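You operate a simulated robot arm through the tools that you are given. There is no shell and no other tool. Be economical: measure what you need, move in short steps, check, and stop when the job is done.

The job below is to be done with a simulated robot arm. You get a single attempt, and the scene is never put back.

TASK
Level the trial tube with the spirit level and lock the nut again.
Fine: the level goes back on the beam. Set down upright: spirit level.

Only the result counts: the job must be done as asked and must still hold three seconds after the hand-in. Knocking over, shifting, dropping, spilling or breaking anything else fails it.

THE ROBOT
A 6-joint arm with a two-finger parallel gripper on a trunk, on a base that drives. Base frame: it is fixed to the floor where the robot stands at the start and does not move with it; the origin is under the middle of the robot, x ahead of it, y to its left, z up; the surface under the hand at the start is at about z = 90. Lengths are in cm, angles in degrees, forces in N, time in s.
With the tool pointing down near the work surface it reaches from about 34 to 86 cm from the robot's upright axis, wherever it stands. Its first joint turns from -115.0 to 115.0 degrees. Places, roughly: hanger nut [50, 30, 120]; lock lever [50, 0, 120]; saddle of the trial tube [50, 20, 110]; trial tube [50, 20, 110]. Payload 3.43 kg.
The tool frame sits at the grasp point between the pads (the TCP): z along the fingers, y along the line on which they close. The tips reach 3.4 cm beyond it. The gripper opens to 12.8 cm. The fingers are 2.4 cm wide and 1.2 cm thick; the gripper's body (4.8 by 13 cm) begins 9.6 cm behind the TCP.
Orientation is that of the tool frame in the base frame, as a unit quaternion [w, x, y, z]. With the fingers straight down and closing along the base's y, the tool's x points along the base's -x, its y along +y and its z along -z.

THE INTERFACE
- The arm moves only by the tool servo_tool. Its argument "increments" is a list of rows, each an object of numbers (a shift or turn left out is 0, a gripper value left out holds the last): "x", "y", "z": the shift along the tool's x, y, z in cm; "ax", "ay", "az": the turn, a rotation vector about the tool's x, y, z in degrees; "gripper": the finger opening in cm, from 0 to 12.8. In form: [{"x": .., "y": .., "z": .., "ax": .., "ay": .., "az": .., "gripper": ..}, ...]. A call has 1 to 8 rows; each row is the pose to reach, as a shift and turn from the pose commanded when the call began, along the tool's axes at that moment. Rows are played at 5 a second. More than 5 cm and 8.6 degrees between two rows, or a gripper value outside its range, and nothing of the call is played. Where a pose cannot be reached the arm comes as near as it can. A force on the tool above 70 N (or 10 N above the force at the start of the call, whichever is more), or a blocked arm, ends the call early, and 0.2 s more pass. Each finger travels about 10.8 cm/s and halts on what it meets, pressing with about 33 N; the grip force reading is that of the motor and also rises with nothing between the fingers. The clock runs only during rows and for 0.2 s after the last one: add rows that repeat a pose to give the fingers time. It gives the time, the measured TCP pose, the force on the tool (base axes), the opening and the grip force at its end, in the units of the frame above (readings bear some noise), with the torque about the TCP (base axes, N m) and any sound that the robot's microphone picked up.
- Cameras (640 x 400 px; columns grow to the right, rows downward): "scene" is now at [-0.3, 18.37, 148.46]; the picture's right is [-0.12, -0.99, 0.00], its down [-0.33, 0.04, -0.94] and it looks along [0.94, -0.11, -0.33] (base axes); focal length 218 px, centre (320, 200). "wrist" rides on the gripper at [7.6, -1.1, -16] in the tool frame; the picture's right is [0.15, 0.99, 0.00], its down [-0.88, 0.13, -0.46] and it looks along [-0.45, 0.07, 0.89] (tool axes); focal length 234 px, centre (320, 200). There is no depth. A picture from a camera that has moved, and an enlarged one, comes with that camera's place and axes in the base frame and with its lens.
- camera(camera): a new picture of that camera. The clock stands still meanwhile.
- move_column(by): slides the trunk up (or, below 0, down) by that many cm; the arm and the scene camera ride with it, the base frame stays. It gives what a move gives, with no picture.
- base_move(legs): drives the robot by 1 to 6 legs, each [ahead, turn to the left] in cm and degrees, along the robot's own axes; the way and the turn of a leg run together, so that a leg with both is an arc; at most 150 cm and 180 degrees a leg. The arm and the cameras ride along, it lands a little off, and it stops where it bumps. It gives what a move gives.
- head_to(pan, tilt): turns the head with the scene camera to pan (to the left, within 103 degrees either way) and tilt (down, from -29 to 69), counted from straight ahead of the robot. It gives what a move gives.
- close_up(camera, box): a new picture of the part [left, top, right, bottom] of that camera's present view, enlarged. The clock stands still meanwhile.
- close_job(): hands the job in; it is judged then, once.

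Go step by step. Nothing tells you exact positions but the pictures and the camera data: compare them with the known pose of the tool, close in by small moves and look again before you grip or let go. The budget is 120 turns and 98 pictures, counting those below and the enlarged ones. Unless the task says otherwise, let go and move clear before handing in, and close with one line.

The tools are called after "Request:" by a JSON object that holds its "fn" and its "kwargs". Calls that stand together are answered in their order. servo_tool: Moves the arm, as the interface text tells. Its arguments: {"type":"object","properties":{"increments":{"type":"array","items":{"type":"object","properties":{"x":{"type":"number"},"y":{"type":"number"},"z":{"type":"number"},"ax":{"type":"number"},"ay":{"type":"number"},"az":{"type":"number"},"gripper":{"type":"number"}}}}},"required":["increments"]} The other tools are called the same way: move_column (by) slides the trunk up or down; base_move (legs) drives the base; head_to (pan, tilt) turns the head that bears the scene camera; camera (camera) takes a picture; close_up (camera, box) takes an enlarged picture of a part of a camera's view; close_job () hands the job in.

At the start:

```text
t: 0.0
tool_pos: [43.78, 19.66, 149.24]
ee_rot: [-0.001, 0.0, 1.0, 0.0]
force: [0.3, -0.1, 0.7]
ft_torque: [0.0, 0.01, 0.0]
finger_gap: 12.81
gripper_force: 0.1
trunk travel left (down, up): [-72.5, 6.5]
robot x, y, heading: [-0.02, 0.14, -0.0]
head pan, tilt: [-6.7, 19.5]
```

scene: 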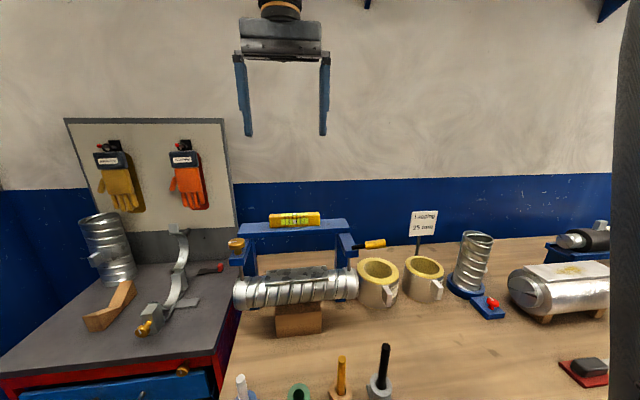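
wrist: 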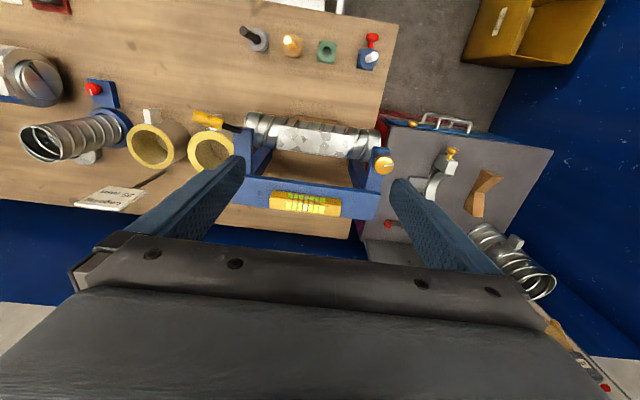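

I see a blue beam with a yellow spirit level on it, the trial tube hanging below, a brass nut at the left and an orange lever at the right. I'll look closer first.

Request:
{"fn": "close_up", "kwargs": {"camera": "scene", "box": [210, 190, 410, 345]}}

Request:
{"fn": "close_up", "kwargs": {"camera": "wrist", "box": [190, 90, 410, 230]}}

```text
2.58 times, centred on (310, 268) of scene
camera zoom: at [-0.3, 18.37, 148.46], right [-0.12, -0.99, 0.0], down [-0.33, 0.04, -0.94], along [0.94, -0.11, -0.33], focal length 563 px, centre (346, 26)
```

zoom: 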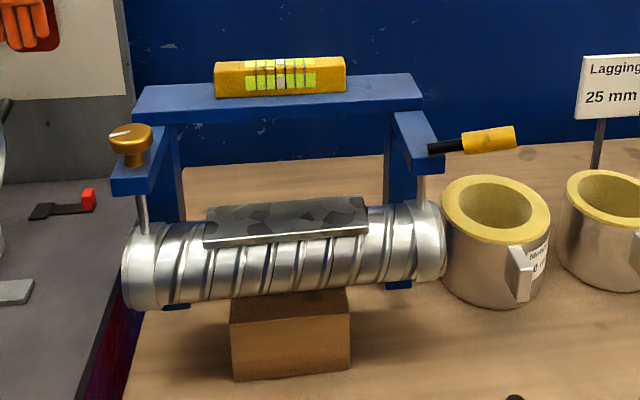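

```text
2.86 times, centred on (300, 160) of wrist
camera zoom: at [36.29, 18.61, 165.21], right [-0.15, 0.99, 0.0], down [0.88, 0.13, 0.46], along [0.45, 0.07, -0.89], focal length 669 px, centre (377, 314)
```

zoom: 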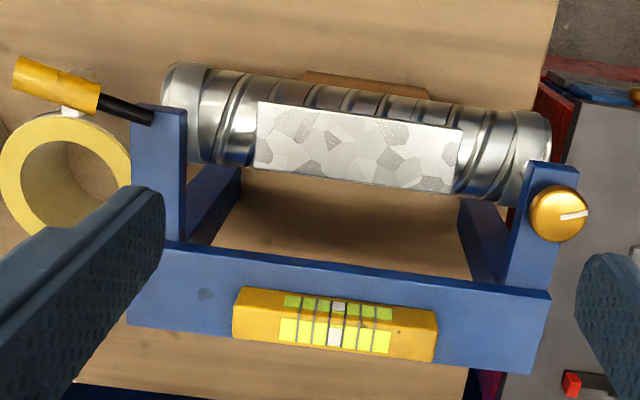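

The level is near (60, 19, 121.5), the saddle (49, 19, 109.6), the nut (49, 33, 121.6) and the lever handle (46, -1, 120). I'll check the lever and the nut in detail.

Request:
{"fn": "close_up", "kwargs": {"camera": "scene", "box": [325, 220, 405, 270]}}

Request:
{"fn": "close_up", "kwargs": {"camera": "scene", "box": [220, 205, 300, 255]}}

Request:
{"fn": "close_up", "kwargs": {"camera": "scene", "box": [220, 250, 380, 350]}}

```text
8.00 times, centred on (365, 245) of scene
camera zoom: at [-0.3, 18.37, 148.46], right [-0.12, -0.99, 0.0], down [-0.33, 0.04, -0.94], along [0.94, -0.11, -0.33], focal length 1745 px, centre (-40, -160)
```

zoom: 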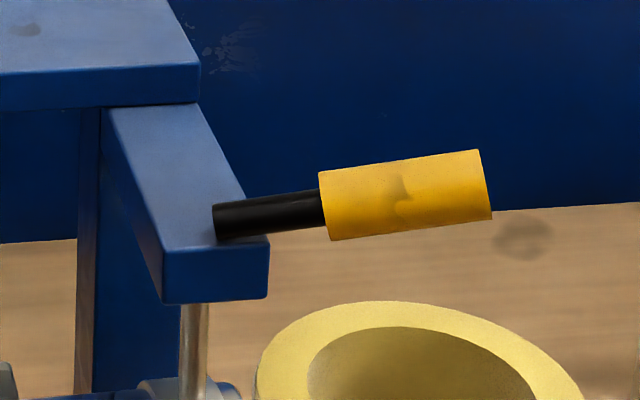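

```text
8.00 times, centred on (260, 230) of scene
camera zoom: at [-0.3, 18.37, 148.46], right [-0.12, -0.99, 0.0], down [-0.33, 0.04, -0.94], along [0.94, -0.11, -0.33], focal length 1745 px, centre (800, -40)
```

zoom: 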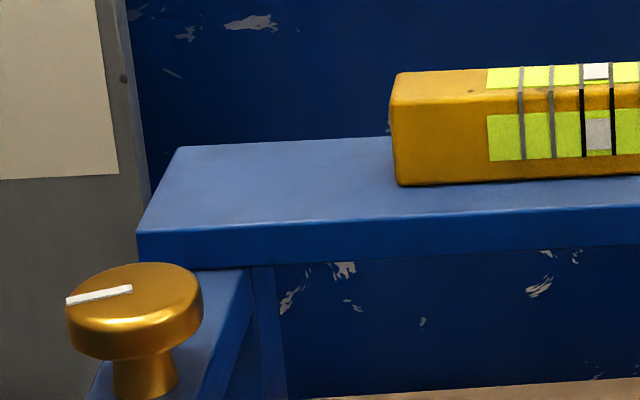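

```text
4.00 times, centred on (300, 300) of scene
camera zoom: at [-0.3, 18.37, 148.46], right [-0.12, -0.99, 0.0], down [-0.33, 0.04, -0.94], along [0.94, -0.11, -0.33], focal length 873 px, centre (400, -200)
```

zoom: 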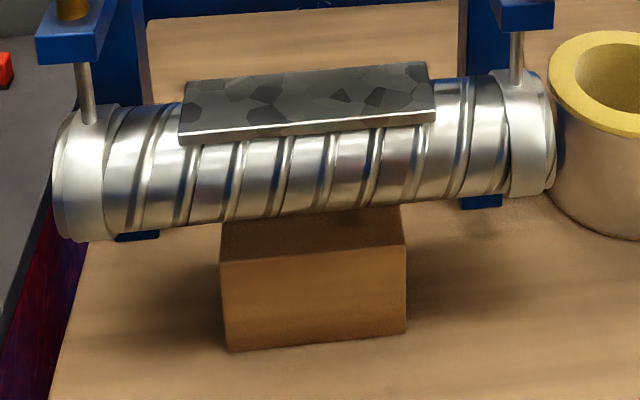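

The lever sticks out to the right, and the nut has a white mark. Next I turn the tool a quarter turn and bring it over the spirit level.

Request:
{"fn": "servo_tool", "kwargs": {"increments": [{"az": 8, "x": -2}, {"az": 16, "x": -4}, {"az": 24, "x": -6}, {"az": 32, "x": -8}, {"az": 40, "x": -10}, {"az": 48, "x": -12}, {"az": 56, "x": -14}, {"az": 64, "x": -16, "y": -0.6}]}}

Request:
{"fn": "servo_tool", "kwargs": {"increments": [{"az": 8, "z": 4}, {"az": 16, "z": 8}, {"az": 24, "z": 12}, {"az": 26, "z": 13}, {"az": 26, "z": 13}]}}

Request:
{"fn": "camera", "kwargs": {"camera": "wrist"}}

Request:
{"fn": "camera", "kwargs": {"camera": "scene"}}

```text
t: 1.8
tool_pos: [59.74, 19.18, 149.35]
ee_rot: [0.0, 0.53, 0.848, 0.0]
force: [-0.1, 0.1, -0.2]
ft_torque: [0.0, -0.04, -0.02]
finger_gap: 12.8
gripper_force: 0.1
trunk travel left (down, up): [-72.5, 6.5]
robot x, y, heading: [-0.1, 0.11, 0.0]
head pan, tilt: [-6.7, 19.5]
```

```text
t: 3.0
tool_pos: [59.87, 19.07, 136.24]
ee_rot: [-0.001, 0.707, 0.707, 0.0]
force: [-0.5, 0.4, -0.1]
ft_torque: [-0.03, 0.0, 0.02]
finger_gap: 12.8
gripper_force: 0.1
trunk travel left (down, up): [-72.5, 6.5]
robot x, y, heading: [-0.06, 0.1, -0.1]
head pan, tilt: [-6.7, 19.5]
```

```text
90 pictures are left
camera wrist: at [58.81, 26.67, 152.22], right [0.99, 0.14, 0.0], down [0.13, -0.88, 0.46], along [0.07, -0.45, -0.89], focal length 234 px, centre (320, 200)
```

wrist: 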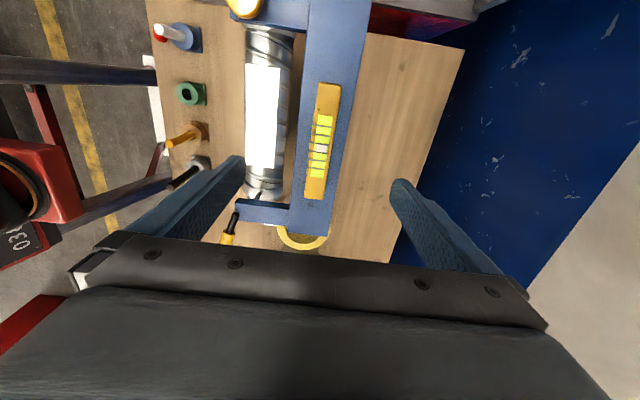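

```text
89 pictures are left
camera scene: at [-0.29, 18.37, 148.46], right [-0.12, -0.99, 0.0], down [-0.33, 0.04, -0.94], along [0.94, -0.11, -0.33], focal length 218 px, centre (320, 200)
```

scene: 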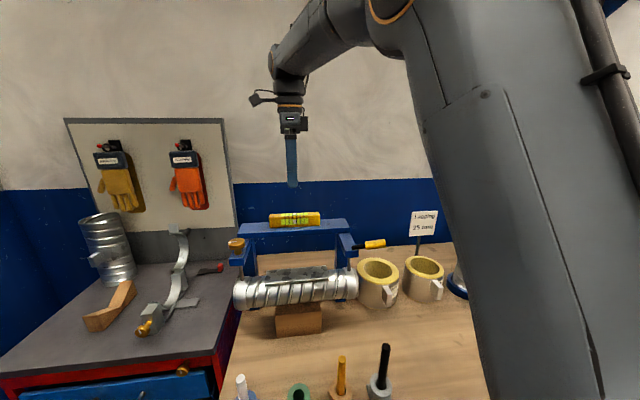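

Request:
{"fn": "close_up", "kwargs": {"camera": "wrist", "box": [220, 0, 400, 250]}}

Request:
{"fn": "close_up", "kwargs": {"camera": "wrist", "box": [290, 80, 354, 210]}}

```text
1.60 times, centred on (310, 125) of wrist
camera zoom: at [58.81, 26.67, 152.22], right [0.99, 0.14, 0.0], down [0.13, -0.88, 0.46], along [0.07, -0.45, -0.89], focal length 375 px, centre (336, 320)
```

zoom: 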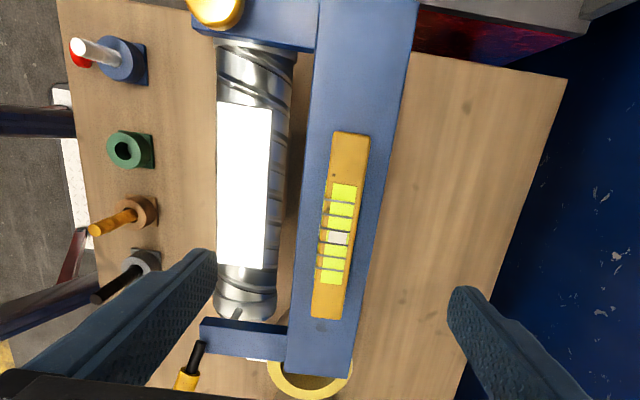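

```text
3.08 times, centred on (322, 145) of wrist
camera zoom: at [58.81, 26.67, 152.22], right [0.99, 0.14, 0.0], down [0.13, -0.88, 0.46], along [0.07, -0.45, -0.89], focal length 720 px, centre (314, 369)
```

zoom: 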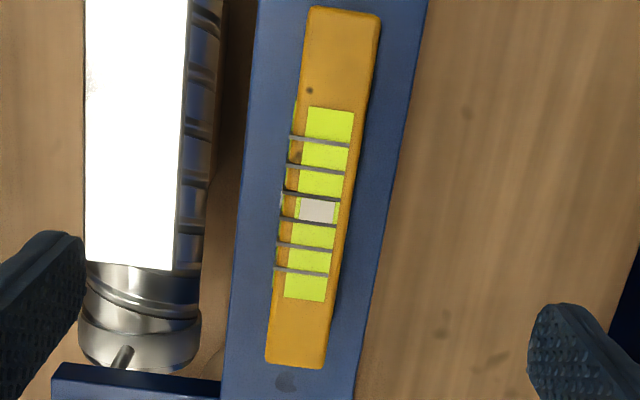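

The bubble is centred on the beam, so the beam is true. The level lies along y at x≈60.2, y≈19, with its base at z≈119.6. I'll come down over it now.

Request:
{"fn": "servo_tool", "kwargs": {"increments": [{"y": 0.3, "z": 3, "gripper": 7}, {"y": 0.3, "z": 6, "gripper": 6}, {"y": 0.3, "z": 9, "gripper": 6}, {"y": 0.3, "z": 10.2, "gripper": 6}, {"y": 0.3, "z": 10.2, "gripper": 6}]}}

Request:
{"fn": "close_up", "kwargs": {"camera": "scene", "box": [220, 160, 380, 260]}}

Request:
{"fn": "camera", "kwargs": {"camera": "wrist"}}

```text
t: 4.2
tool_pos: [60.03, 19.23, 126.01]
ee_rot: [0.001, 0.707, 0.707, 0.0]
force: [0.9, 0.0, -0.1]
ft_torque: [-0.02, 0.0, -0.02]
finger_gap: 5.98
gripper_force: 0.1
trunk travel left (down, up): [-72.5, 6.5]
robot x, y, heading: [-0.13, 0.05, -0.2]
head pan, tilt: [-6.7, 19.5]
```

```text
4.00 times, centred on (300, 210) of scene
camera zoom: at [-0.29, 18.37, 148.46], right [-0.12, -0.99, 0.0], down [-0.33, 0.04, -0.94], along [0.94, -0.11, -0.33], focal length 873 px, centre (400, 160)
```

zoom: 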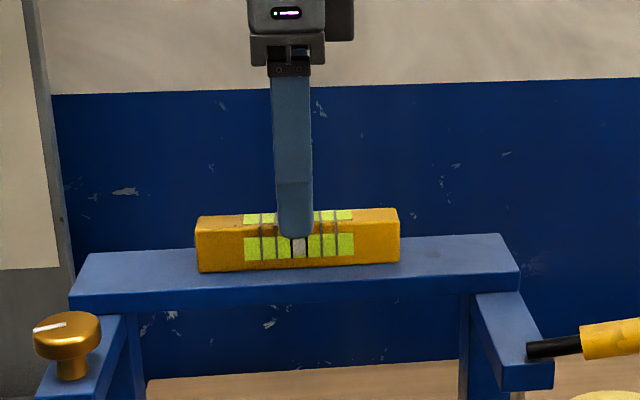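

```text
85 pictures are left
camera wrist: at [59.06, 26.75, 141.96], right [0.99, 0.15, 0.0], down [0.13, -0.88, 0.46], along [0.07, -0.45, -0.89], focal length 234 px, centre (320, 200)
```

wrist: 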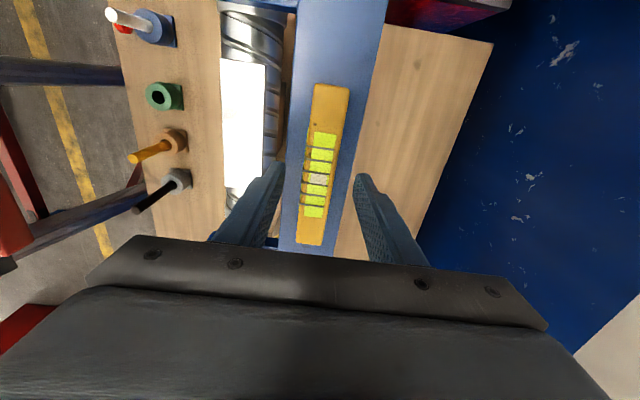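

The fingers straddle the level and are centred. I'll go down 2 cm and close.

Request:
{"fn": "servo_tool", "kwargs": {"increments": [{"z": 1}, {"z": 1.8}, {"z": 1.8, "gripper": 3}, {"z": 1.8, "gripper": 2}, {"z": 1.8, "gripper": 2}]}}

Request:
{"fn": "close_up", "kwargs": {"camera": "scene", "box": [220, 160, 380, 260]}}

```text
t: 5.4
tool_pos: [60.2, 19.24, 124.27]
ee_rot: [0.0, 0.707, 0.707, 0.001]
force: [-0.1, -0.1, 0.0]
ft_torque: [-0.01, 0.02, -0.03]
finger_gap: 2.73
gripper_force: 32.7
trunk travel left (down, up): [-72.5, 6.5]
robot x, y, heading: [-0.19, 0.05, 0.1]
head pan, tilt: [-6.7, 19.5]
```

```text
4.00 times, centred on (300, 210) of scene
camera zoom: at [-0.3, 18.37, 148.45], right [-0.12, -0.99, 0.0], down [-0.33, 0.04, -0.94], along [0.94, -0.11, -0.33], focal length 873 px, centre (400, 160)
```

zoom: 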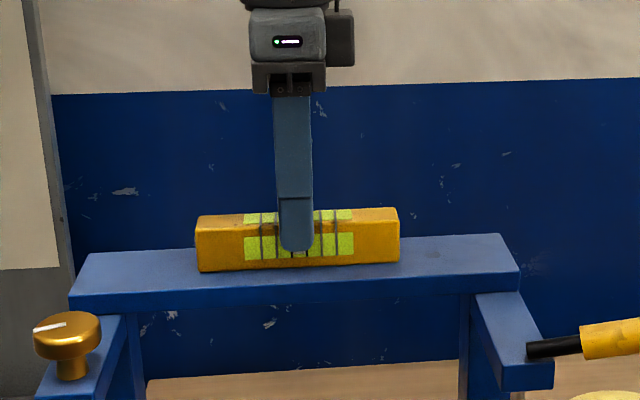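

The level is gripped (2.73 cm). I'll lift it, bring it forward over the saddle and look.

Request:
{"fn": "servo_tool", "kwargs": {"increments": [{"z": -1}, {"z": -4}, {"y": -4, "z": -4}, {"y": -8, "z": -4}, {"y": -10.7, "z": -4}, {"y": -10.7, "z": 0}, {"y": -10.7, "z": 4}, {"y": -10.7, "z": 7}]}}

Request:
{"fn": "close_up", "kwargs": {"camera": "scene", "box": [220, 220, 380, 320]}}

Request:
{"fn": "camera", "kwargs": {"camera": "wrist"}}

```text
t: 7.2
tool_pos: [49.43, 19.19, 117.38]
ee_rot: [0.0, 0.707, 0.707, 0.0]
force: [0.1, -0.8, -2.4]
ft_torque: [0.05, -0.01, -0.02]
finger_gap: 2.73
gripper_force: 32.3
trunk travel left (down, up): [-72.5, 6.5]
robot x, y, heading: [0.27, -0.2, 0.2]
head pan, tilt: [-6.7, 19.5]
```

```text
4.00 times, centred on (300, 270) of scene
camera zoom: at [-0.32, 18.36, 148.46], right [-0.12, -0.99, 0.0], down [-0.33, 0.04, -0.94], along [0.94, -0.11, -0.33], focal length 873 px, centre (400, -80)
```

zoom: 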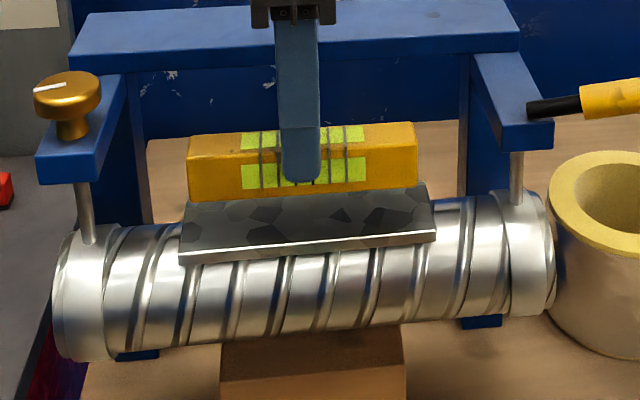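

```text
82 pictures are left
camera wrist: at [48.36, 26.76, 133.23], right [0.99, 0.15, 0.0], down [0.13, -0.88, 0.46], along [0.07, -0.45, -0.89], focal length 234 px, centre (320, 200)
```

wrist: 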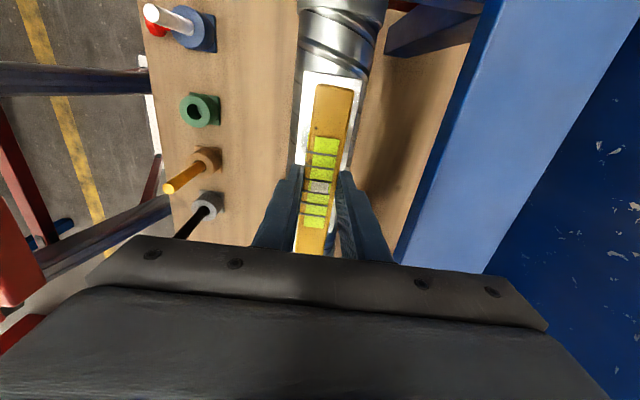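

The level hangs centred over the saddle. I'll lower it gently, watching the force.

Request:
{"fn": "servo_tool", "kwargs": {"increments": [{"z": 1}, {"z": 2}, {"z": 2.4}, {"z": 2.7}, {"z": 2.7}]}}

Request:
{"fn": "close_up", "kwargs": {"camera": "scene", "box": [260, 250, 340, 300]}}

```text
t: 8.4
tool_pos: [49.46, 19.11, 114.63]
ee_rot: [0.0, 0.707, 0.707, 0.002]
force: [1.4, 2.1, 17.7]
ft_torque: [-0.54, 0.04, 0.05]
finger_gap: 2.74
gripper_force: 33.2
trunk travel left (down, up): [-72.5, 6.5]
robot x, y, heading: [-0.3, -0.4, 0.4]
head pan, tilt: [-6.7, 19.5]
```

```text
8.00 times, centred on (300, 275) of scene
camera zoom: at [-0.35, 18.36, 148.47], right [-0.12, -0.99, 0.0], down [-0.33, 0.04, -0.94], along [0.94, -0.11, -0.33], focal length 1745 px, centre (480, -400)
```

zoom: 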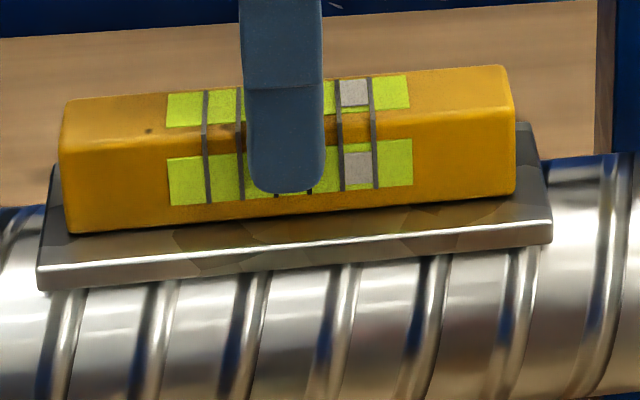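

The level touches the saddle and the bubble sits to the right, so the right (-y) end is high and the nut end low. I'll let go and rise.

Request:
{"fn": "servo_tool", "kwargs": {"increments": [{"z": -0.15}, {"z": -0.15, "gripper": 3.5}, {"z": -0.15, "gripper": 5.5}, {"z": -0.15, "gripper": 5.5}, {"z": -3}, {"z": -7}, {"z": -11}]}}

Request:
{"fn": "close_up", "kwargs": {"camera": "scene", "box": [260, 250, 340, 300]}}

Request:
{"fn": "close_up", "kwargs": {"camera": "wrist", "box": [220, 0, 420, 240]}}

```text
t: 10.0
tool_pos: [49.33, 19.22, 125.49]
ee_rot: [-0.001, 0.707, 0.707, 0.0]
force: [0.8, 1.0, 1.3]
ft_torque: [-0.04, -0.01, 0.0]
finger_gap: 5.48
gripper_force: 0.1
trunk travel left (down, up): [-72.5, 6.5]
robot x, y, heading: [-0.01, -0.01, -0.2]
head pan, tilt: [-6.7, 19.5]
```

```text
8.00 times, centred on (300, 275) of scene
camera zoom: at [-0.27, 18.38, 148.45], right [-0.12, -0.99, 0.0], down [-0.33, 0.04, -0.94], along [0.94, -0.11, -0.33], focal length 1745 px, centre (480, -400)
```

zoom: 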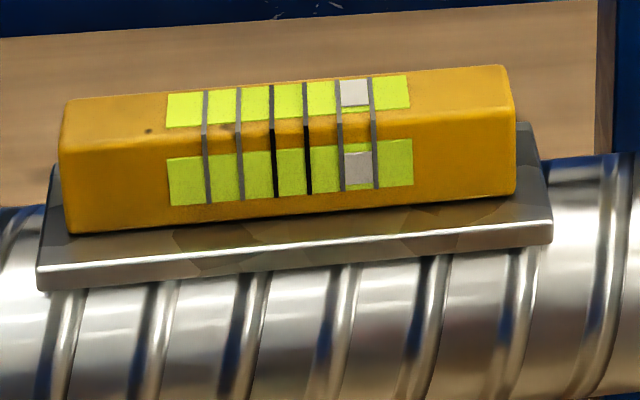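

```text
1.67 times, centred on (320, 120) of wrist
camera zoom: at [48.33, 26.71, 141.45], right [0.99, 0.15, 0.0], down [0.13, -0.88, 0.46], along [0.07, -0.45, -0.89], focal length 390 px, centre (320, 333)
```

zoom: 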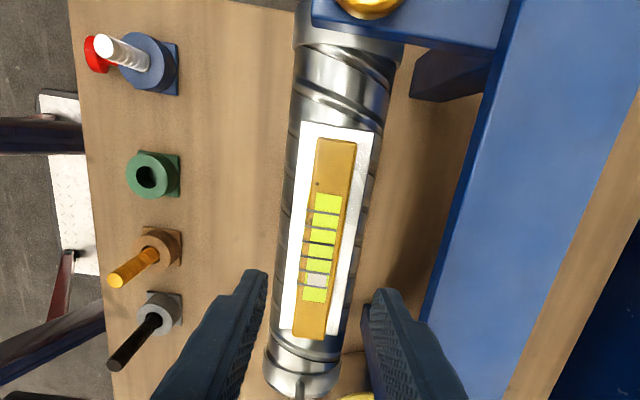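

The bubble reads about two divisions to the right. Before touching the nut, I'll look at the lock lever from above.

Request:
{"fn": "servo_tool", "kwargs": {"increments": [{"z": -4}, {"z": -8}, {"z": -8, "x": -4}, {"z": -8, "x": -8}, {"z": -8, "x": -12}, {"z": -8, "x": -12}]}}

Request:
{"fn": "camera", "kwargs": {"camera": "wrist"}}

Request:
{"fn": "close_up", "kwargs": {"camera": "wrist", "box": [220, 80, 380, 240]}}

```text
t: 11.4
tool_pos: [49.33, 7.05, 133.71]
ee_rot: [0.0, 0.707, 0.707, -0.001]
force: [-0.2, -1.2, -0.7]
ft_torque: [0.01, 0.02, 0.0]
finger_gap: 5.49
gripper_force: 0.0
trunk travel left (down, up): [-72.5, 6.5]
robot x, y, heading: [0.45, 0.42, 0.0]
head pan, tilt: [-6.7, 19.5]
```

```text
78 pictures are left
camera wrist: at [48.23, 14.68, 149.59], right [0.99, 0.15, 0.0], down [0.13, -0.88, 0.46], along [0.07, -0.45, -0.89], focal length 234 px, centre (320, 200)
```

wrist: 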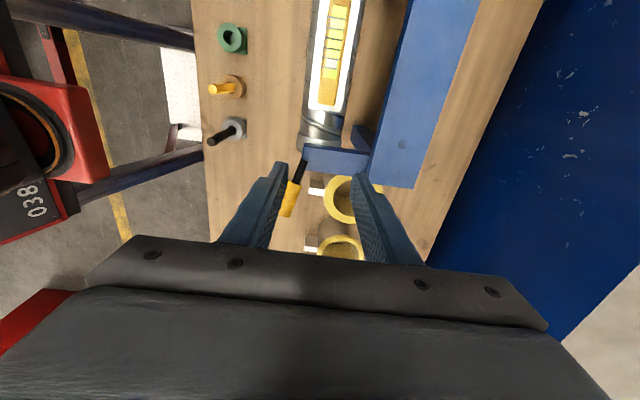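

```text
2.50 times, centred on (300, 160) of wrist
camera zoom: at [48.23, 14.68, 149.59], right [0.99, 0.15, 0.0], down [0.13, -0.88, 0.46], along [0.07, -0.45, -0.89], focal length 585 px, centre (370, 300)
```

zoom: 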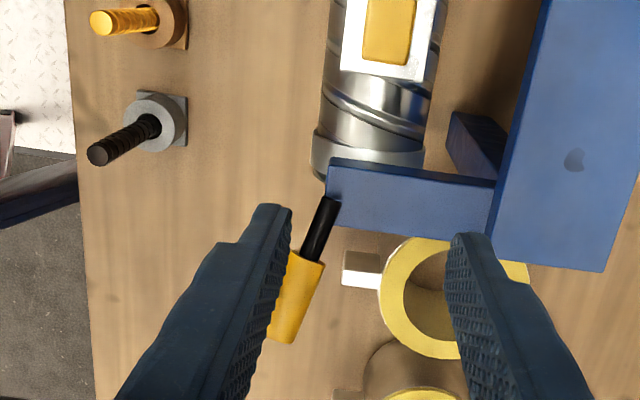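

The lever lies flat on the end of the right bracket, pointing to -y and slightly toward me. I'll move over the nut, turning the tool back to its starting yaw so there is room to turn.

Request:
{"fn": "servo_tool", "kwargs": {"increments": [{"az": -8, "x": 3.3}, {"az": -16, "x": 6.6}, {"az": -24, "x": 9.9}, {"az": -32, "x": 13.2}, {"az": -40, "x": 16.5}, {"az": -48, "x": 19.8}, {"az": -56, "x": 23.1}, {"az": -64, "x": 26, "y": -0.3}]}}

Request:
{"fn": "servo_tool", "kwargs": {"increments": [{"az": -8}, {"az": -16}, {"az": -24}, {"az": -26}, {"az": -26}]}}

Request:
{"fn": "camera", "kwargs": {"camera": "wrist"}}

Request:
{"fn": "close_up", "kwargs": {"camera": "scene", "box": [180, 180, 340, 280]}}

```text
t: 13.2
tool_pos: [49.17, 33.23, 133.63]
ee_rot: [0.001, 0.224, 0.975, 0.0]
force: [0.9, -0.7, -1.1]
ft_torque: [0.06, 0.0, -0.01]
finger_gap: 5.46
gripper_force: 0.0
trunk travel left (down, up): [-72.5, 6.5]
robot x, y, heading: [0.14, 0.3, 0.1]
head pan, tilt: [-6.7, 19.5]
```

```text
t: 14.4
tool_pos: [49.12, 33.05, 133.52]
ee_rot: [0.0, 0.001, 1.0, 0.0]
force: [-0.4, -1.0, 0.1]
ft_torque: [-0.02, 0.01, -0.01]
finger_gap: 5.53
gripper_force: 0.0
trunk travel left (down, up): [-72.5, 6.5]
robot x, y, heading: [0.02, -0.05, 0.0]
head pan, tilt: [-6.7, 19.5]
```

```text
76 pictures are left
camera wrist: at [41.63, 32.02, 149.51], right [-0.15, 0.99, 0.0], down [0.88, 0.13, 0.46], along [0.45, 0.07, -0.89], focal length 234 px, centre (320, 200)
```

wrist: 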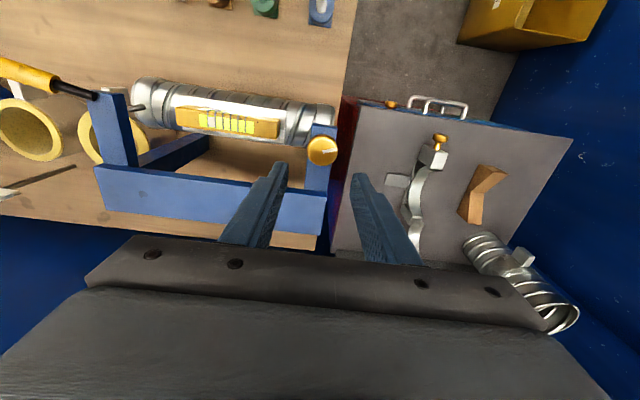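

```text
4.00 times, centred on (260, 230) of scene
camera zoom: at [-0.3, 18.37, 148.46], right [-0.12, -0.99, 0.0], down [-0.33, 0.04, -0.94], along [0.94, -0.11, -0.33], focal length 873 px, centre (560, 80)
```

zoom: 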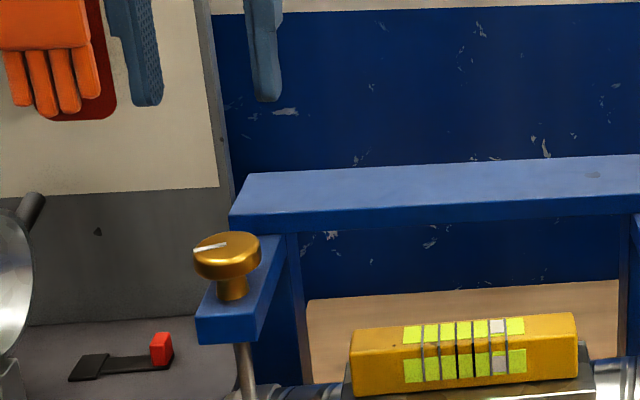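

Request:
{"fn": "close_up", "kwargs": {"camera": "wrist", "box": [0, 30, 180, 180]}}

Request:
{"fn": "close_up", "kwargs": {"camera": "wrist", "box": [260, 90, 380, 190]}}

```text
2.67 times, centred on (90, 105) of wrist
camera zoom: at [41.63, 32.02, 149.51], right [-0.15, 0.99, 0.0], down [0.88, 0.13, 0.46], along [0.45, 0.07, -0.89], focal length 624 px, centre (933, 453)
```

zoom: 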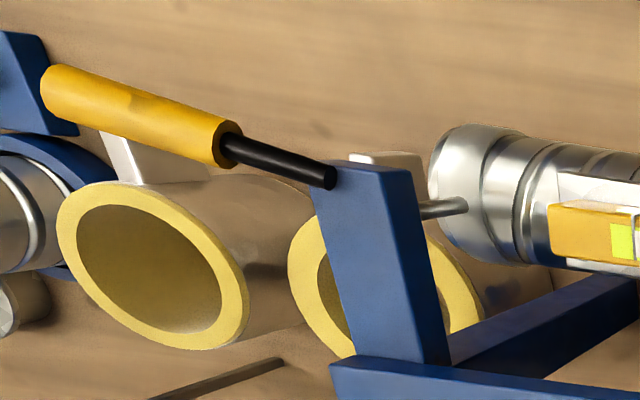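

```text
4.00 times, centred on (320, 140) of wrist
camera zoom: at [41.63, 32.02, 149.51], right [-0.15, 0.99, 0.0], down [0.88, 0.13, 0.46], along [0.45, 0.07, -0.89], focal length 937 px, centre (320, 440)
```

zoom: 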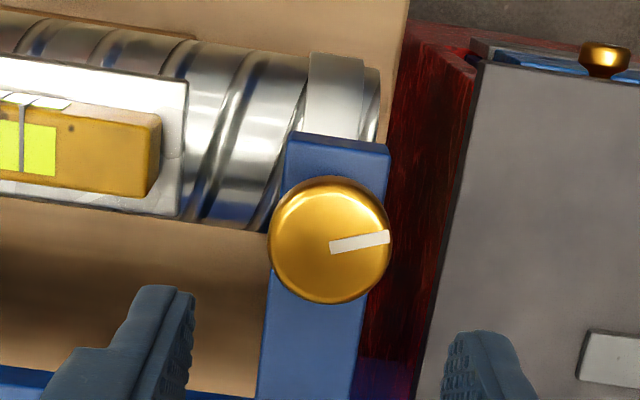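

The nut is centred near (49.15, 33.4), 3.7 cm wide, head at about 120.2–121.6. I'll come down around it and grip.

Request:
{"fn": "servo_tool", "kwargs": {"increments": [{"y": 0.37, "z": 4, "gripper": 6}, {"y": 0.37, "z": 7}, {"y": 0.37, "z": 9.2}, {"y": 0.37, "z": 10.1}, {"y": 0.37, "z": 10.1}]}}

Request:
{"fn": "close_up", "kwargs": {"camera": "scene", "box": [200, 200, 300, 262]}}

Request:
{"fn": "close_up", "kwargs": {"camera": "wrist", "box": [240, 100, 400, 220]}}

```text
t: 15.6
tool_pos: [49.19, 33.62, 123.48]
ee_rot: [0.0, 0.0, 1.0, 0.0]
force: [0.7, -0.1, 0.5]
ft_torque: [0.01, -0.02, 0.0]
finger_gap: 6.0
gripper_force: 0.0
trunk travel left (down, up): [-72.5, 6.5]
robot x, y, heading: [-0.06, -0.27, -0.1]
head pan, tilt: [-6.7, 19.5]
```

```text
6.40 times, centred on (250, 231) of scene
camera zoom: at [-0.3, 18.37, 148.46], right [-0.12, -0.99, 0.0], down [-0.33, 0.04, -0.94], along [0.94, -0.11, -0.33], focal length 1396 px, centre (768, 2)
```

zoom: 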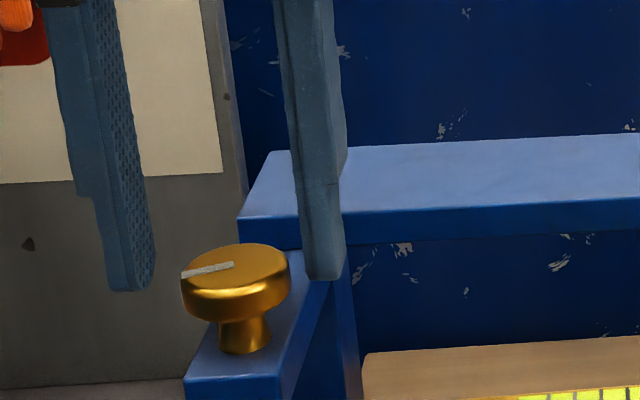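

```text
3.33 times, centred on (320, 160) of wrist
camera zoom: at [41.63, 32.43, 139.44], right [-0.15, 0.99, 0.0], down [0.88, 0.13, 0.46], along [0.45, 0.07, -0.89], focal length 781 px, centre (320, 333)
```

zoom: 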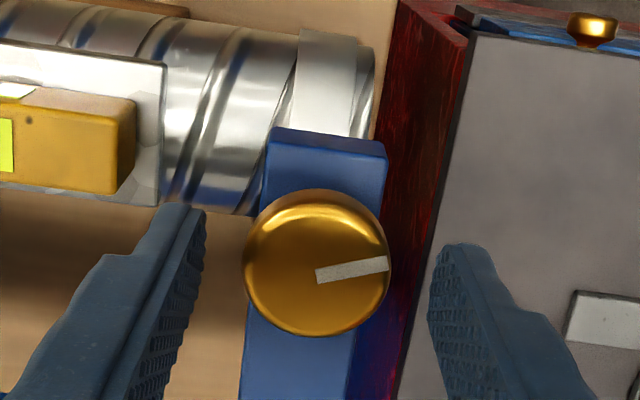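

The fingers straddle the nut with both tips level with its head. I'll shift slightly toward me and close.

Request:
{"fn": "servo_tool", "kwargs": {"increments": [{"x": 0.3}, {"x": 0.3, "gripper": 4}, {"x": 0.3, "gripper": 3}, {"x": 0.3, "gripper": 3}]}}

Request:
{"fn": "close_up", "kwargs": {"camera": "scene", "box": [200, 200, 300, 262]}}

Request:
{"fn": "close_up", "kwargs": {"camera": "wrist", "box": [240, 100, 400, 220]}}

```text
t: 16.6
tool_pos: [48.77, 33.42, 123.5]
ee_rot: [-0.001, 0.0, 1.0, 0.0]
force: [-0.5, -3.7, -1.2]
ft_torque: [-0.04, -0.17, 0.01]
finger_gap: 3.91
gripper_force: 45.1
trunk travel left (down, up): [-72.5, 6.5]
robot x, y, heading: [-0.04, -0.1, 0.2]
head pan, tilt: [-6.7, 19.5]
```

```text
6.40 times, centred on (250, 231) of scene
camera zoom: at [-0.29, 18.35, 148.46], right [-0.12, -0.99, 0.0], down [-0.33, 0.04, -0.94], along [0.94, -0.11, -0.33], focal length 1396 px, centre (768, 2)
```

zoom: 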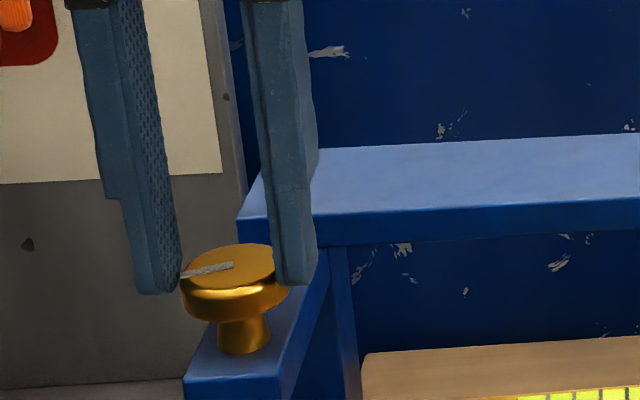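

```text
3.33 times, centred on (320, 160) of wrist
camera zoom: at [41.34, 32.39, 139.45], right [-0.15, 0.99, 0.0], down [0.88, 0.13, 0.46], along [0.45, 0.07, -0.89], focal length 781 px, centre (320, 333)
```

zoom: 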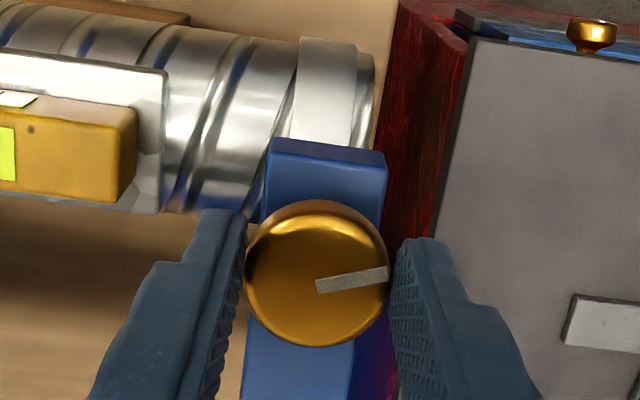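

The nut is gripped at 3.91 cm. I'll try a small clockwise turn and watch the torque and the sound.

Request:
{"fn": "servo_tool", "kwargs": {"increments": [{"az": 4}, {"az": 8}, {"az": 12}, {"az": 12}]}}

Request:
{"fn": "close_up", "kwargs": {"camera": "wrist", "box": [240, 100, 400, 220]}}

Request:
{"fn": "close_up", "kwargs": {"camera": "scene", "box": [260, 250, 340, 300]}}

```text
t: 17.6
tool_pos: [48.84, 33.73, 123.46]
ee_rot: [0.0, 0.105, 0.995, 0.0]
force: [-1.7, 8.2, 2.3]
ft_torque: [0.29, 0.08, 0.36]
finger_gap: 3.93
gripper_force: 45.3
trunk travel left (down, up): [-72.5, 6.5]
robot x, y, heading: [-0.01, 0.03, 0.1]
head pan, tilt: [-6.7, 19.5]
```

```text
3.33 times, centred on (320, 160) of wrist
camera zoom: at [41.21, 34.12, 139.44], right [0.06, 1.0, 0.0], down [0.89, -0.06, 0.46], along [0.46, -0.03, -0.89], focal length 781 px, centre (320, 333)
```

zoom: 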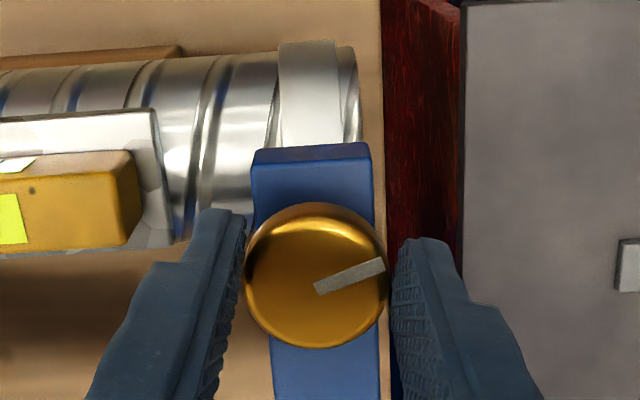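

```text
8.00 times, centred on (300, 275) of scene
camera zoom: at [-0.33, 18.42, 148.45], right [-0.12, -0.99, 0.0], down [-0.33, 0.04, -0.94], along [0.94, -0.11, -0.33], focal length 1745 px, centre (480, -400)
```

zoom: 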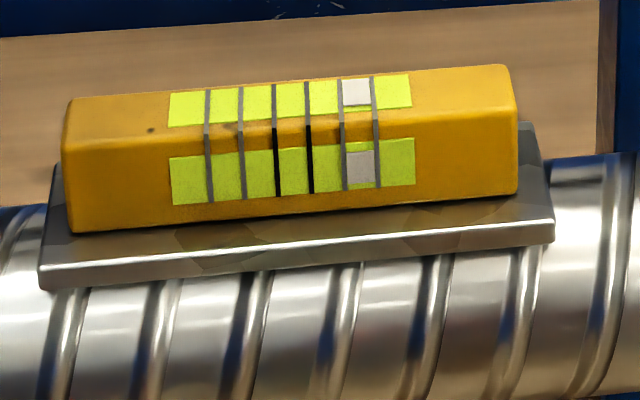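

Relative to the fingers the nut mark moved by about 8° of the 12°, so it may be slipping or locked. I'll turn a bit further to find out.

Request:
{"fn": "servo_tool", "kwargs": {"increments": [{"az": 6}, {"az": 12}, {"az": 18}, {"az": 18}]}}

Request:
{"fn": "close_up", "kwargs": {"camera": "wrist", "box": [240, 100, 400, 220]}}

Request:
{"fn": "close_up", "kwargs": {"camera": "scene", "box": [210, 220, 290, 270]}}

```text
t: 18.6
tool_pos: [48.83, 33.97, 123.46]
ee_rot: [0.001, 0.259, 0.966, 0.0]
force: [2.4, 35.8, 1.3]
ft_torque: [1.34, -0.53, 1.1]
finger_gap: 3.89
gripper_force: 44.6
trunk travel left (down, up): [-72.5, 6.5]
robot x, y, heading: [0.1, -0.16, 0.1]
head pan, tilt: [-6.7, 19.5]
```

```text
3.33 times, centred on (320, 160) of wrist
camera zoom: at [41.74, 36.67, 139.39], right [0.37, 0.93, 0.0], down [0.83, -0.33, 0.46], along [0.43, -0.17, -0.89], focal length 781 px, centre (320, 333)
```

zoom: 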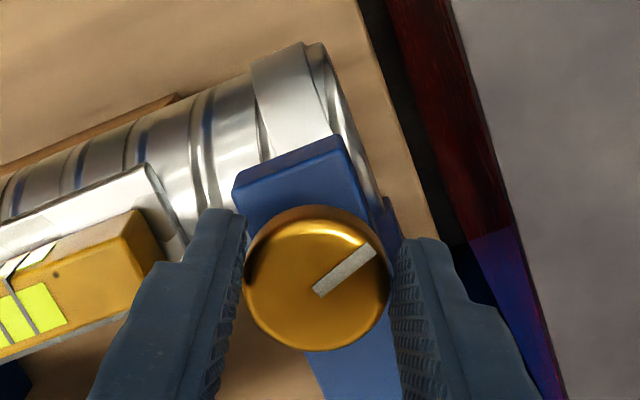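

```text
8.00 times, centred on (250, 245) of scene
camera zoom: at [-0.31, 18.64, 148.42], right [-0.11, -0.99, 0.0], down [-0.33, 0.04, -0.94], along [0.94, -0.11, -0.33], focal length 1745 px, centre (880, -160)
```

zoom: 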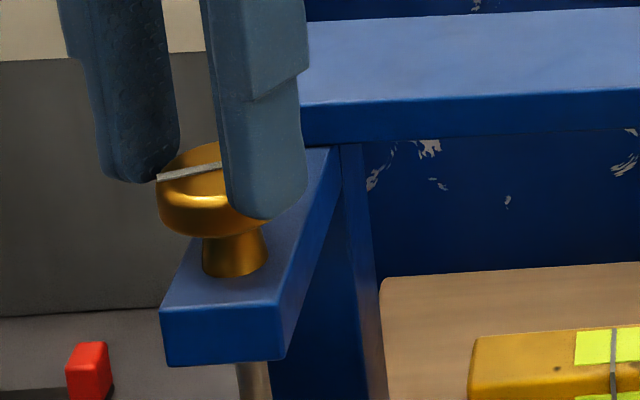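

The nut holds still under torque, so it is locked. I'll turn back, let go and rise, then work the lever.

Request:
{"fn": "servo_tool", "kwargs": {"increments": [{"az": -6}, {"az": -6, "gripper": 5.5}, {"az": -6, "gripper": 6}, {"az": -6, "z": -3}, {"az": -6, "z": -7}, {"az": -6, "z": -11}]}}

Request:
{"fn": "close_up", "kwargs": {"camera": "scene", "box": [210, 200, 410, 325]}}

```text
t: 20.0
tool_pos: [48.72, 33.61, 134.38]
ee_rot: [-0.001, 0.207, 0.978, -0.001]
force: [-0.3, -0.6, -0.6]
ft_torque: [-0.01, 0.02, 0.01]
finger_gap: 5.99
gripper_force: 0.0
trunk travel left (down, up): [-72.5, 6.5]
robot x, y, heading: [-0.21, -0.37, -0.1]
head pan, tilt: [-6.7, 19.5]
```

```text
3.20 times, centred on (310, 262) of scene
camera zoom: at [-0.29, 18.4, 148.45], right [-0.12, -0.99, 0.0], down [-0.33, 0.04, -0.94], along [0.94, -0.11, -0.33], focal length 698 px, centre (352, 0)
```

zoom: 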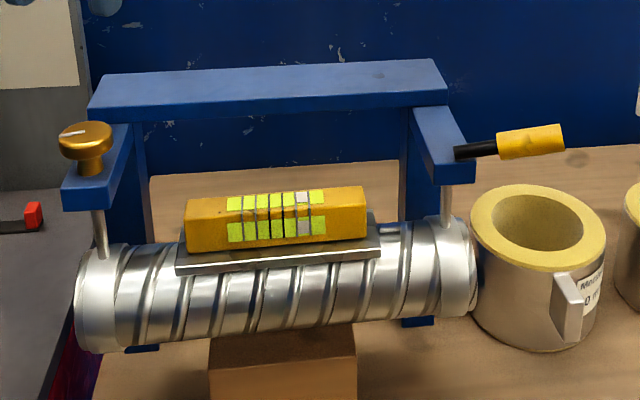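

Next I move over the lever handle with the fingers set to close along x, to feel which way the lever goes.

Request:
{"fn": "servo_tool", "kwargs": {"increments": [{"az": 8, "x": -1.5, "y": -4.19}, {"az": 16, "x": -3.0, "y": -8.38}, {"az": 24, "x": -4.5, "y": -12.57}, {"az": 32, "x": -6.0, "y": -16.76}, {"az": 40, "x": -7.5, "y": -20.95}, {"az": 48, "x": -9.0, "y": -25.14}, {"az": 56, "x": -10.5, "y": -29.33}, {"az": 64, "x": -12, "y": -33.5}]}}

Request:
{"fn": "servo_tool", "kwargs": {"increments": [{"az": 7, "gripper": 5}, {"az": 12, "gripper": 5}, {"az": 12, "gripper": 5}]}}

Request:
{"fn": "close_up", "kwargs": {"camera": "wrist", "box": [220, 60, 420, 240]}}

Request:
{"fn": "camera", "kwargs": {"camera": "scene"}}

```text
t: 21.8
tool_pos: [46.24, -1.98, 134.58]
ee_rot: [0.0, 0.695, 0.719, 0.0]
force: [0.0, -0.4, -0.3]
ft_torque: [-0.03, 0.02, -0.01]
finger_gap: 6.0
gripper_force: 0.0
trunk travel left (down, up): [-72.5, 6.5]
robot x, y, heading: [-0.08, -0.35, -0.3]
head pan, tilt: [-6.7, 19.5]
```

```text
t: 22.6
tool_pos: [46.2, -2.08, 134.65]
ee_rot: [0.0, 0.767, 0.641, 0.0]
force: [-0.2, -0.3, -0.2]
ft_torque: [-0.02, -0.01, 0.0]
finger_gap: 4.96
gripper_force: 0.0
trunk travel left (down, up): [-72.5, 6.5]
robot x, y, heading: [0.08, -0.28, 0.1]
head pan, tilt: [-6.7, 19.5]
```

```text
2.22 times, centred on (320, 150) of wrist
camera zoom: at [46.48, 5.66, 150.44], right [1.0, -0.03, 0.0], down [-0.03, -0.89, 0.46], along [-0.01, -0.46, -0.89], focal length 520 px, centre (320, 311)
```

zoom: 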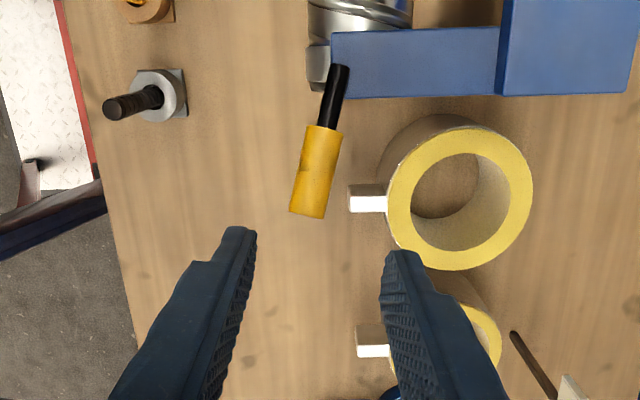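

```text
62 pictures are left
camera scene: at [-0.3, 18.38, 148.46], right [-0.12, -0.99, 0.0], down [-0.33, 0.04, -0.94], along [0.94, -0.11, -0.33], focal length 218 px, centre (320, 200)
```

scene: 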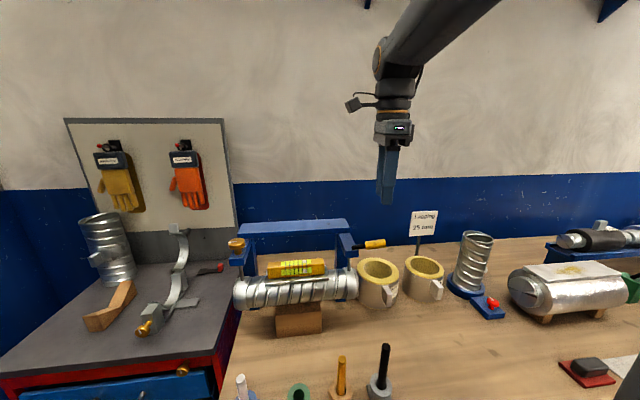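

The handle's middle is near (46.2, -1, 120). I'll come down with the fingers straddling it.

Request:
{"fn": "servo_tool", "kwargs": {"increments": [{"x": 0.9, "y": -0.1, "z": 4}, {"x": 0.9, "y": -0.1, "z": 8}, {"x": 0.9, "y": -0.1, "z": 11}, {"x": 0.9, "y": -0.1, "z": 12.4}, {"x": 0.9, "y": -0.1, "z": 12.4}]}}

Request:
{"fn": "close_up", "kwargs": {"camera": "scene", "box": [320, 200, 420, 262]}}

Request:
{"fn": "close_up", "kwargs": {"camera": "wrist", "box": [220, 60, 420, 240]}}

```text
t: 23.8
tool_pos: [46.08, -1.11, 122.15]
ee_rot: [-0.001, 0.766, 0.643, 0.001]
force: [0.1, -0.1, 0.3]
ft_torque: [0.02, -0.02, -0.01]
finger_gap: 4.98
gripper_force: 0.1
trunk travel left (down, up): [-72.5, 6.5]
robot x, y, heading: [-0.24, -0.06, 0.1]
head pan, tilt: [-6.7, 19.5]
```

```text
6.40 times, centred on (370, 231) of scene
camera zoom: at [-0.3, 18.38, 148.46], right [-0.12, -0.99, 0.0], down [-0.33, 0.04, -0.94], along [0.94, -0.11, -0.33], focal length 1396 px, centre (0, 2)
```

zoom: 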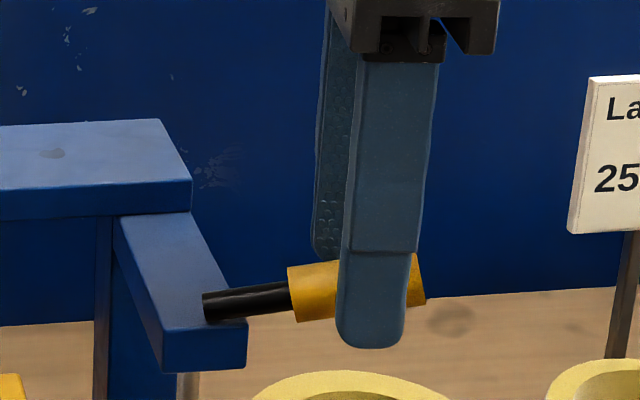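

```text
2.22 times, centred on (320, 150) of wrist
camera zoom: at [46.44, 6.56, 137.96], right [1.0, -0.03, 0.0], down [-0.02, -0.89, 0.46], along [-0.01, -0.46, -0.89], focal length 520 px, centre (320, 311)
```

zoom: 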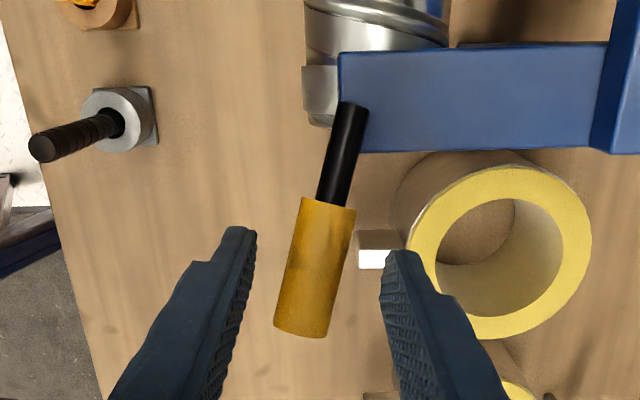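

The fingers straddle the handle. I'll grip it and feel it with small moves each way along the closing axis.

Request:
{"fn": "servo_tool", "kwargs": {"increments": [{"gripper": 3}, {"gripper": 1.2}, {"gripper": 1.2}]}}

Request:
{"fn": "servo_tool", "kwargs": {"increments": [{"y": 0.3}, {"y": 0.6}, {"y": 0.6}]}}

Request:
{"fn": "servo_tool", "kwargs": {"increments": [{"y": -0.6}, {"y": -0.9}, {"y": -1.2}, {"y": -1.2}]}}

Request:
{"fn": "servo_tool", "kwargs": {"increments": [{"y": 0.6}, {"y": 0.6, "z": -0.3}, {"y": 0.6, "z": -0.6}, {"y": 0.6, "z": -0.6}]}}

```text
t: 24.6
tool_pos: [45.99, -1.14, 122.02]
ee_rot: [-0.001, 0.766, 0.642, -0.001]
force: [-12.6, 2.1, -3.6]
ft_torque: [-0.05, 0.07, -1.07]
finger_gap: 2.31
gripper_force: 45.3
trunk travel left (down, up): [-72.5, 6.5]
robot x, y, heading: [0.07, 0.07, -0.0]
head pan, tilt: [-6.7, 19.5]
```

```text
t: 25.4
tool_pos: [46.11, -1.17, 122.01]
ee_rot: [-0.003, 0.766, 0.643, -0.003]
force: [-50.0, 6.7, -6.1]
ft_torque: [0.55, 0.8, -1.01]
finger_gap: 2.3
gripper_force: 44.9
trunk travel left (down, up): [-72.5, 6.5]
robot x, y, heading: [-0.07, -0.29, -0.1]
head pan, tilt: [-6.7, 19.5]
```

```text
t: 26.4
tool_pos: [45.91, -1.19, 122.11]
ee_rot: [0.001, 0.766, 0.643, 0.0]
force: [15.4, -10.9, -27.6]
ft_torque: [-0.47, -0.62, -1.39]
finger_gap: 2.33
gripper_force: 45.1
trunk travel left (down, up): [-72.5, 6.5]
robot x, y, heading: [0.02, 0.34, 0.1]
head pan, tilt: [-6.7, 19.5]
```

```text
t: 27.4
tool_pos: [46.18, -1.06, 122.74]
ee_rot: [-0.001, 0.766, 0.643, 0.0]
force: [-21.8, 3.6, -14.2]
ft_torque: [0.45, 0.36, -0.9]
finger_gap: 2.2
gripper_force: 45.2
trunk travel left (down, up): [-72.5, 6.5]
robot x, y, heading: [-0.15, 0.12, 0.2]
head pan, tilt: [-6.7, 19.5]
```

Sideways it is stiff, but upward it followed by 0.6 cm. I'll check whether the handle came up or slipped.

Request:
{"fn": "close_up", "kwargs": {"camera": "scene", "box": [320, 200, 420, 262]}}

Request:
{"fn": "close_up", "kwargs": {"camera": "wrist", "box": [220, 60, 420, 240]}}

```text
6.40 times, centred on (370, 231) of scene
camera zoom: at [-0.44, 18.4, 148.46], right [-0.12, -0.99, 0.0], down [-0.33, 0.04, -0.94], along [0.94, -0.11, -0.33], focal length 1396 px, centre (0, 2)
```

zoom: 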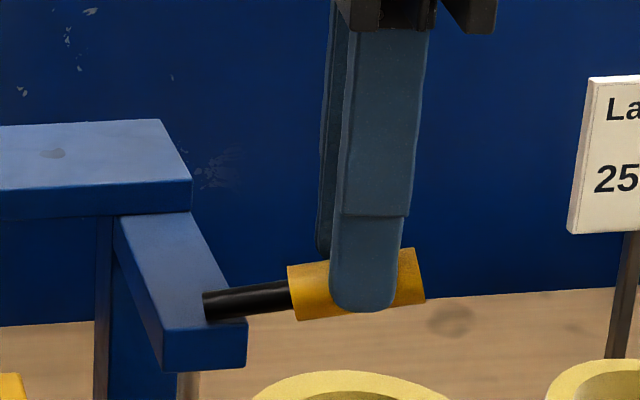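

```text
2.22 times, centred on (320, 150) of wrist
camera zoom: at [46.33, 6.67, 138.72], right [1.0, -0.03, 0.0], down [-0.02, -0.89, 0.45], along [-0.01, -0.45, -0.89], focal length 520 px, centre (320, 311)
```

zoom: 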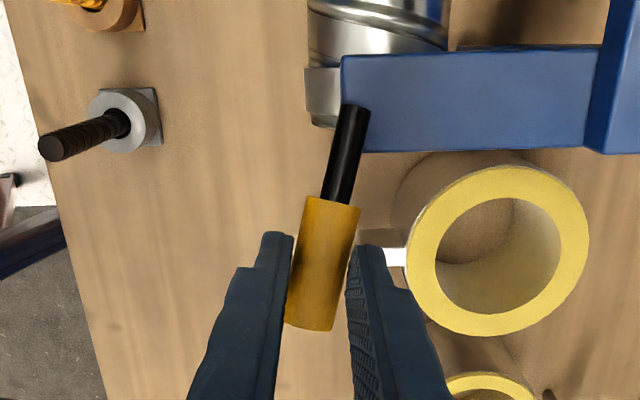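

The fingers slid up and the handle stayed. I'll go back down on it and push harder toward me (-x).

Request:
{"fn": "servo_tool", "kwargs": {"increments": [{"gripper": 3.5}, {"gripper": 3.5, "y": -0.4, "z": 0.4}, {"gripper": 3.5, "y": -0.4, "z": 0.9}, {"gripper": 3.5, "y": -0.4, "z": 0.9}]}}

Request:
{"fn": "servo_tool", "kwargs": {"increments": [{"y": -0.5}, {"y": -1}, {"y": -1.5}, {"y": -1.5}]}}

Request:
{"fn": "close_up", "kwargs": {"camera": "wrist", "box": [220, 60, 420, 240]}}

```text
t: 28.4
tool_pos: [45.96, -0.96, 121.83]
ee_rot: [0.0, 0.766, 0.643, 0.0]
force: [-0.1, 0.9, -0.1]
ft_torque: [0.01, -0.02, 0.01]
finger_gap: 3.48
gripper_force: 0.1
trunk travel left (down, up): [-72.5, 6.5]
robot x, y, heading: [0.27, 0.61, 0.0]
head pan, tilt: [-6.7, 19.5]
```

```text
t: 29.4
tool_pos: [44.32, -0.69, 121.71]
ee_rot: [0.0, 0.766, 0.643, 0.0]
force: [0.2, -0.7, -0.5]
ft_torque: [-0.01, -0.03, -0.03]
finger_gap: 3.51
gripper_force: 0.2
trunk travel left (down, up): [-72.5, 6.5]
robot x, y, heading: [0.09, 0.08, -0.1]
head pan, tilt: [-6.7, 19.5]
```

```text
2.22 times, centred on (320, 150) of wrist
camera zoom: at [44.61, 6.92, 137.69], right [1.0, -0.03, 0.0], down [-0.03, -0.89, 0.46], along [-0.01, -0.46, -0.89], focal length 520 px, centre (320, 311)
```

zoom: 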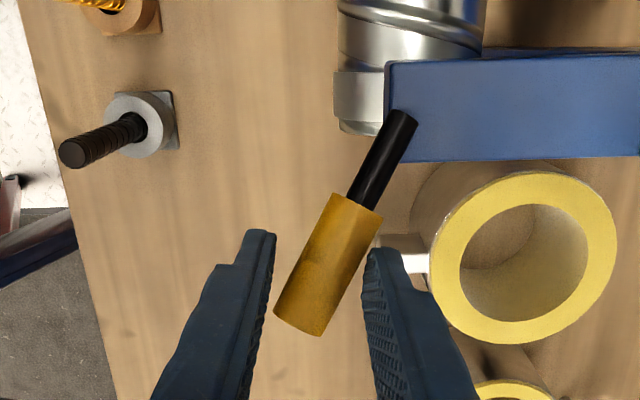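

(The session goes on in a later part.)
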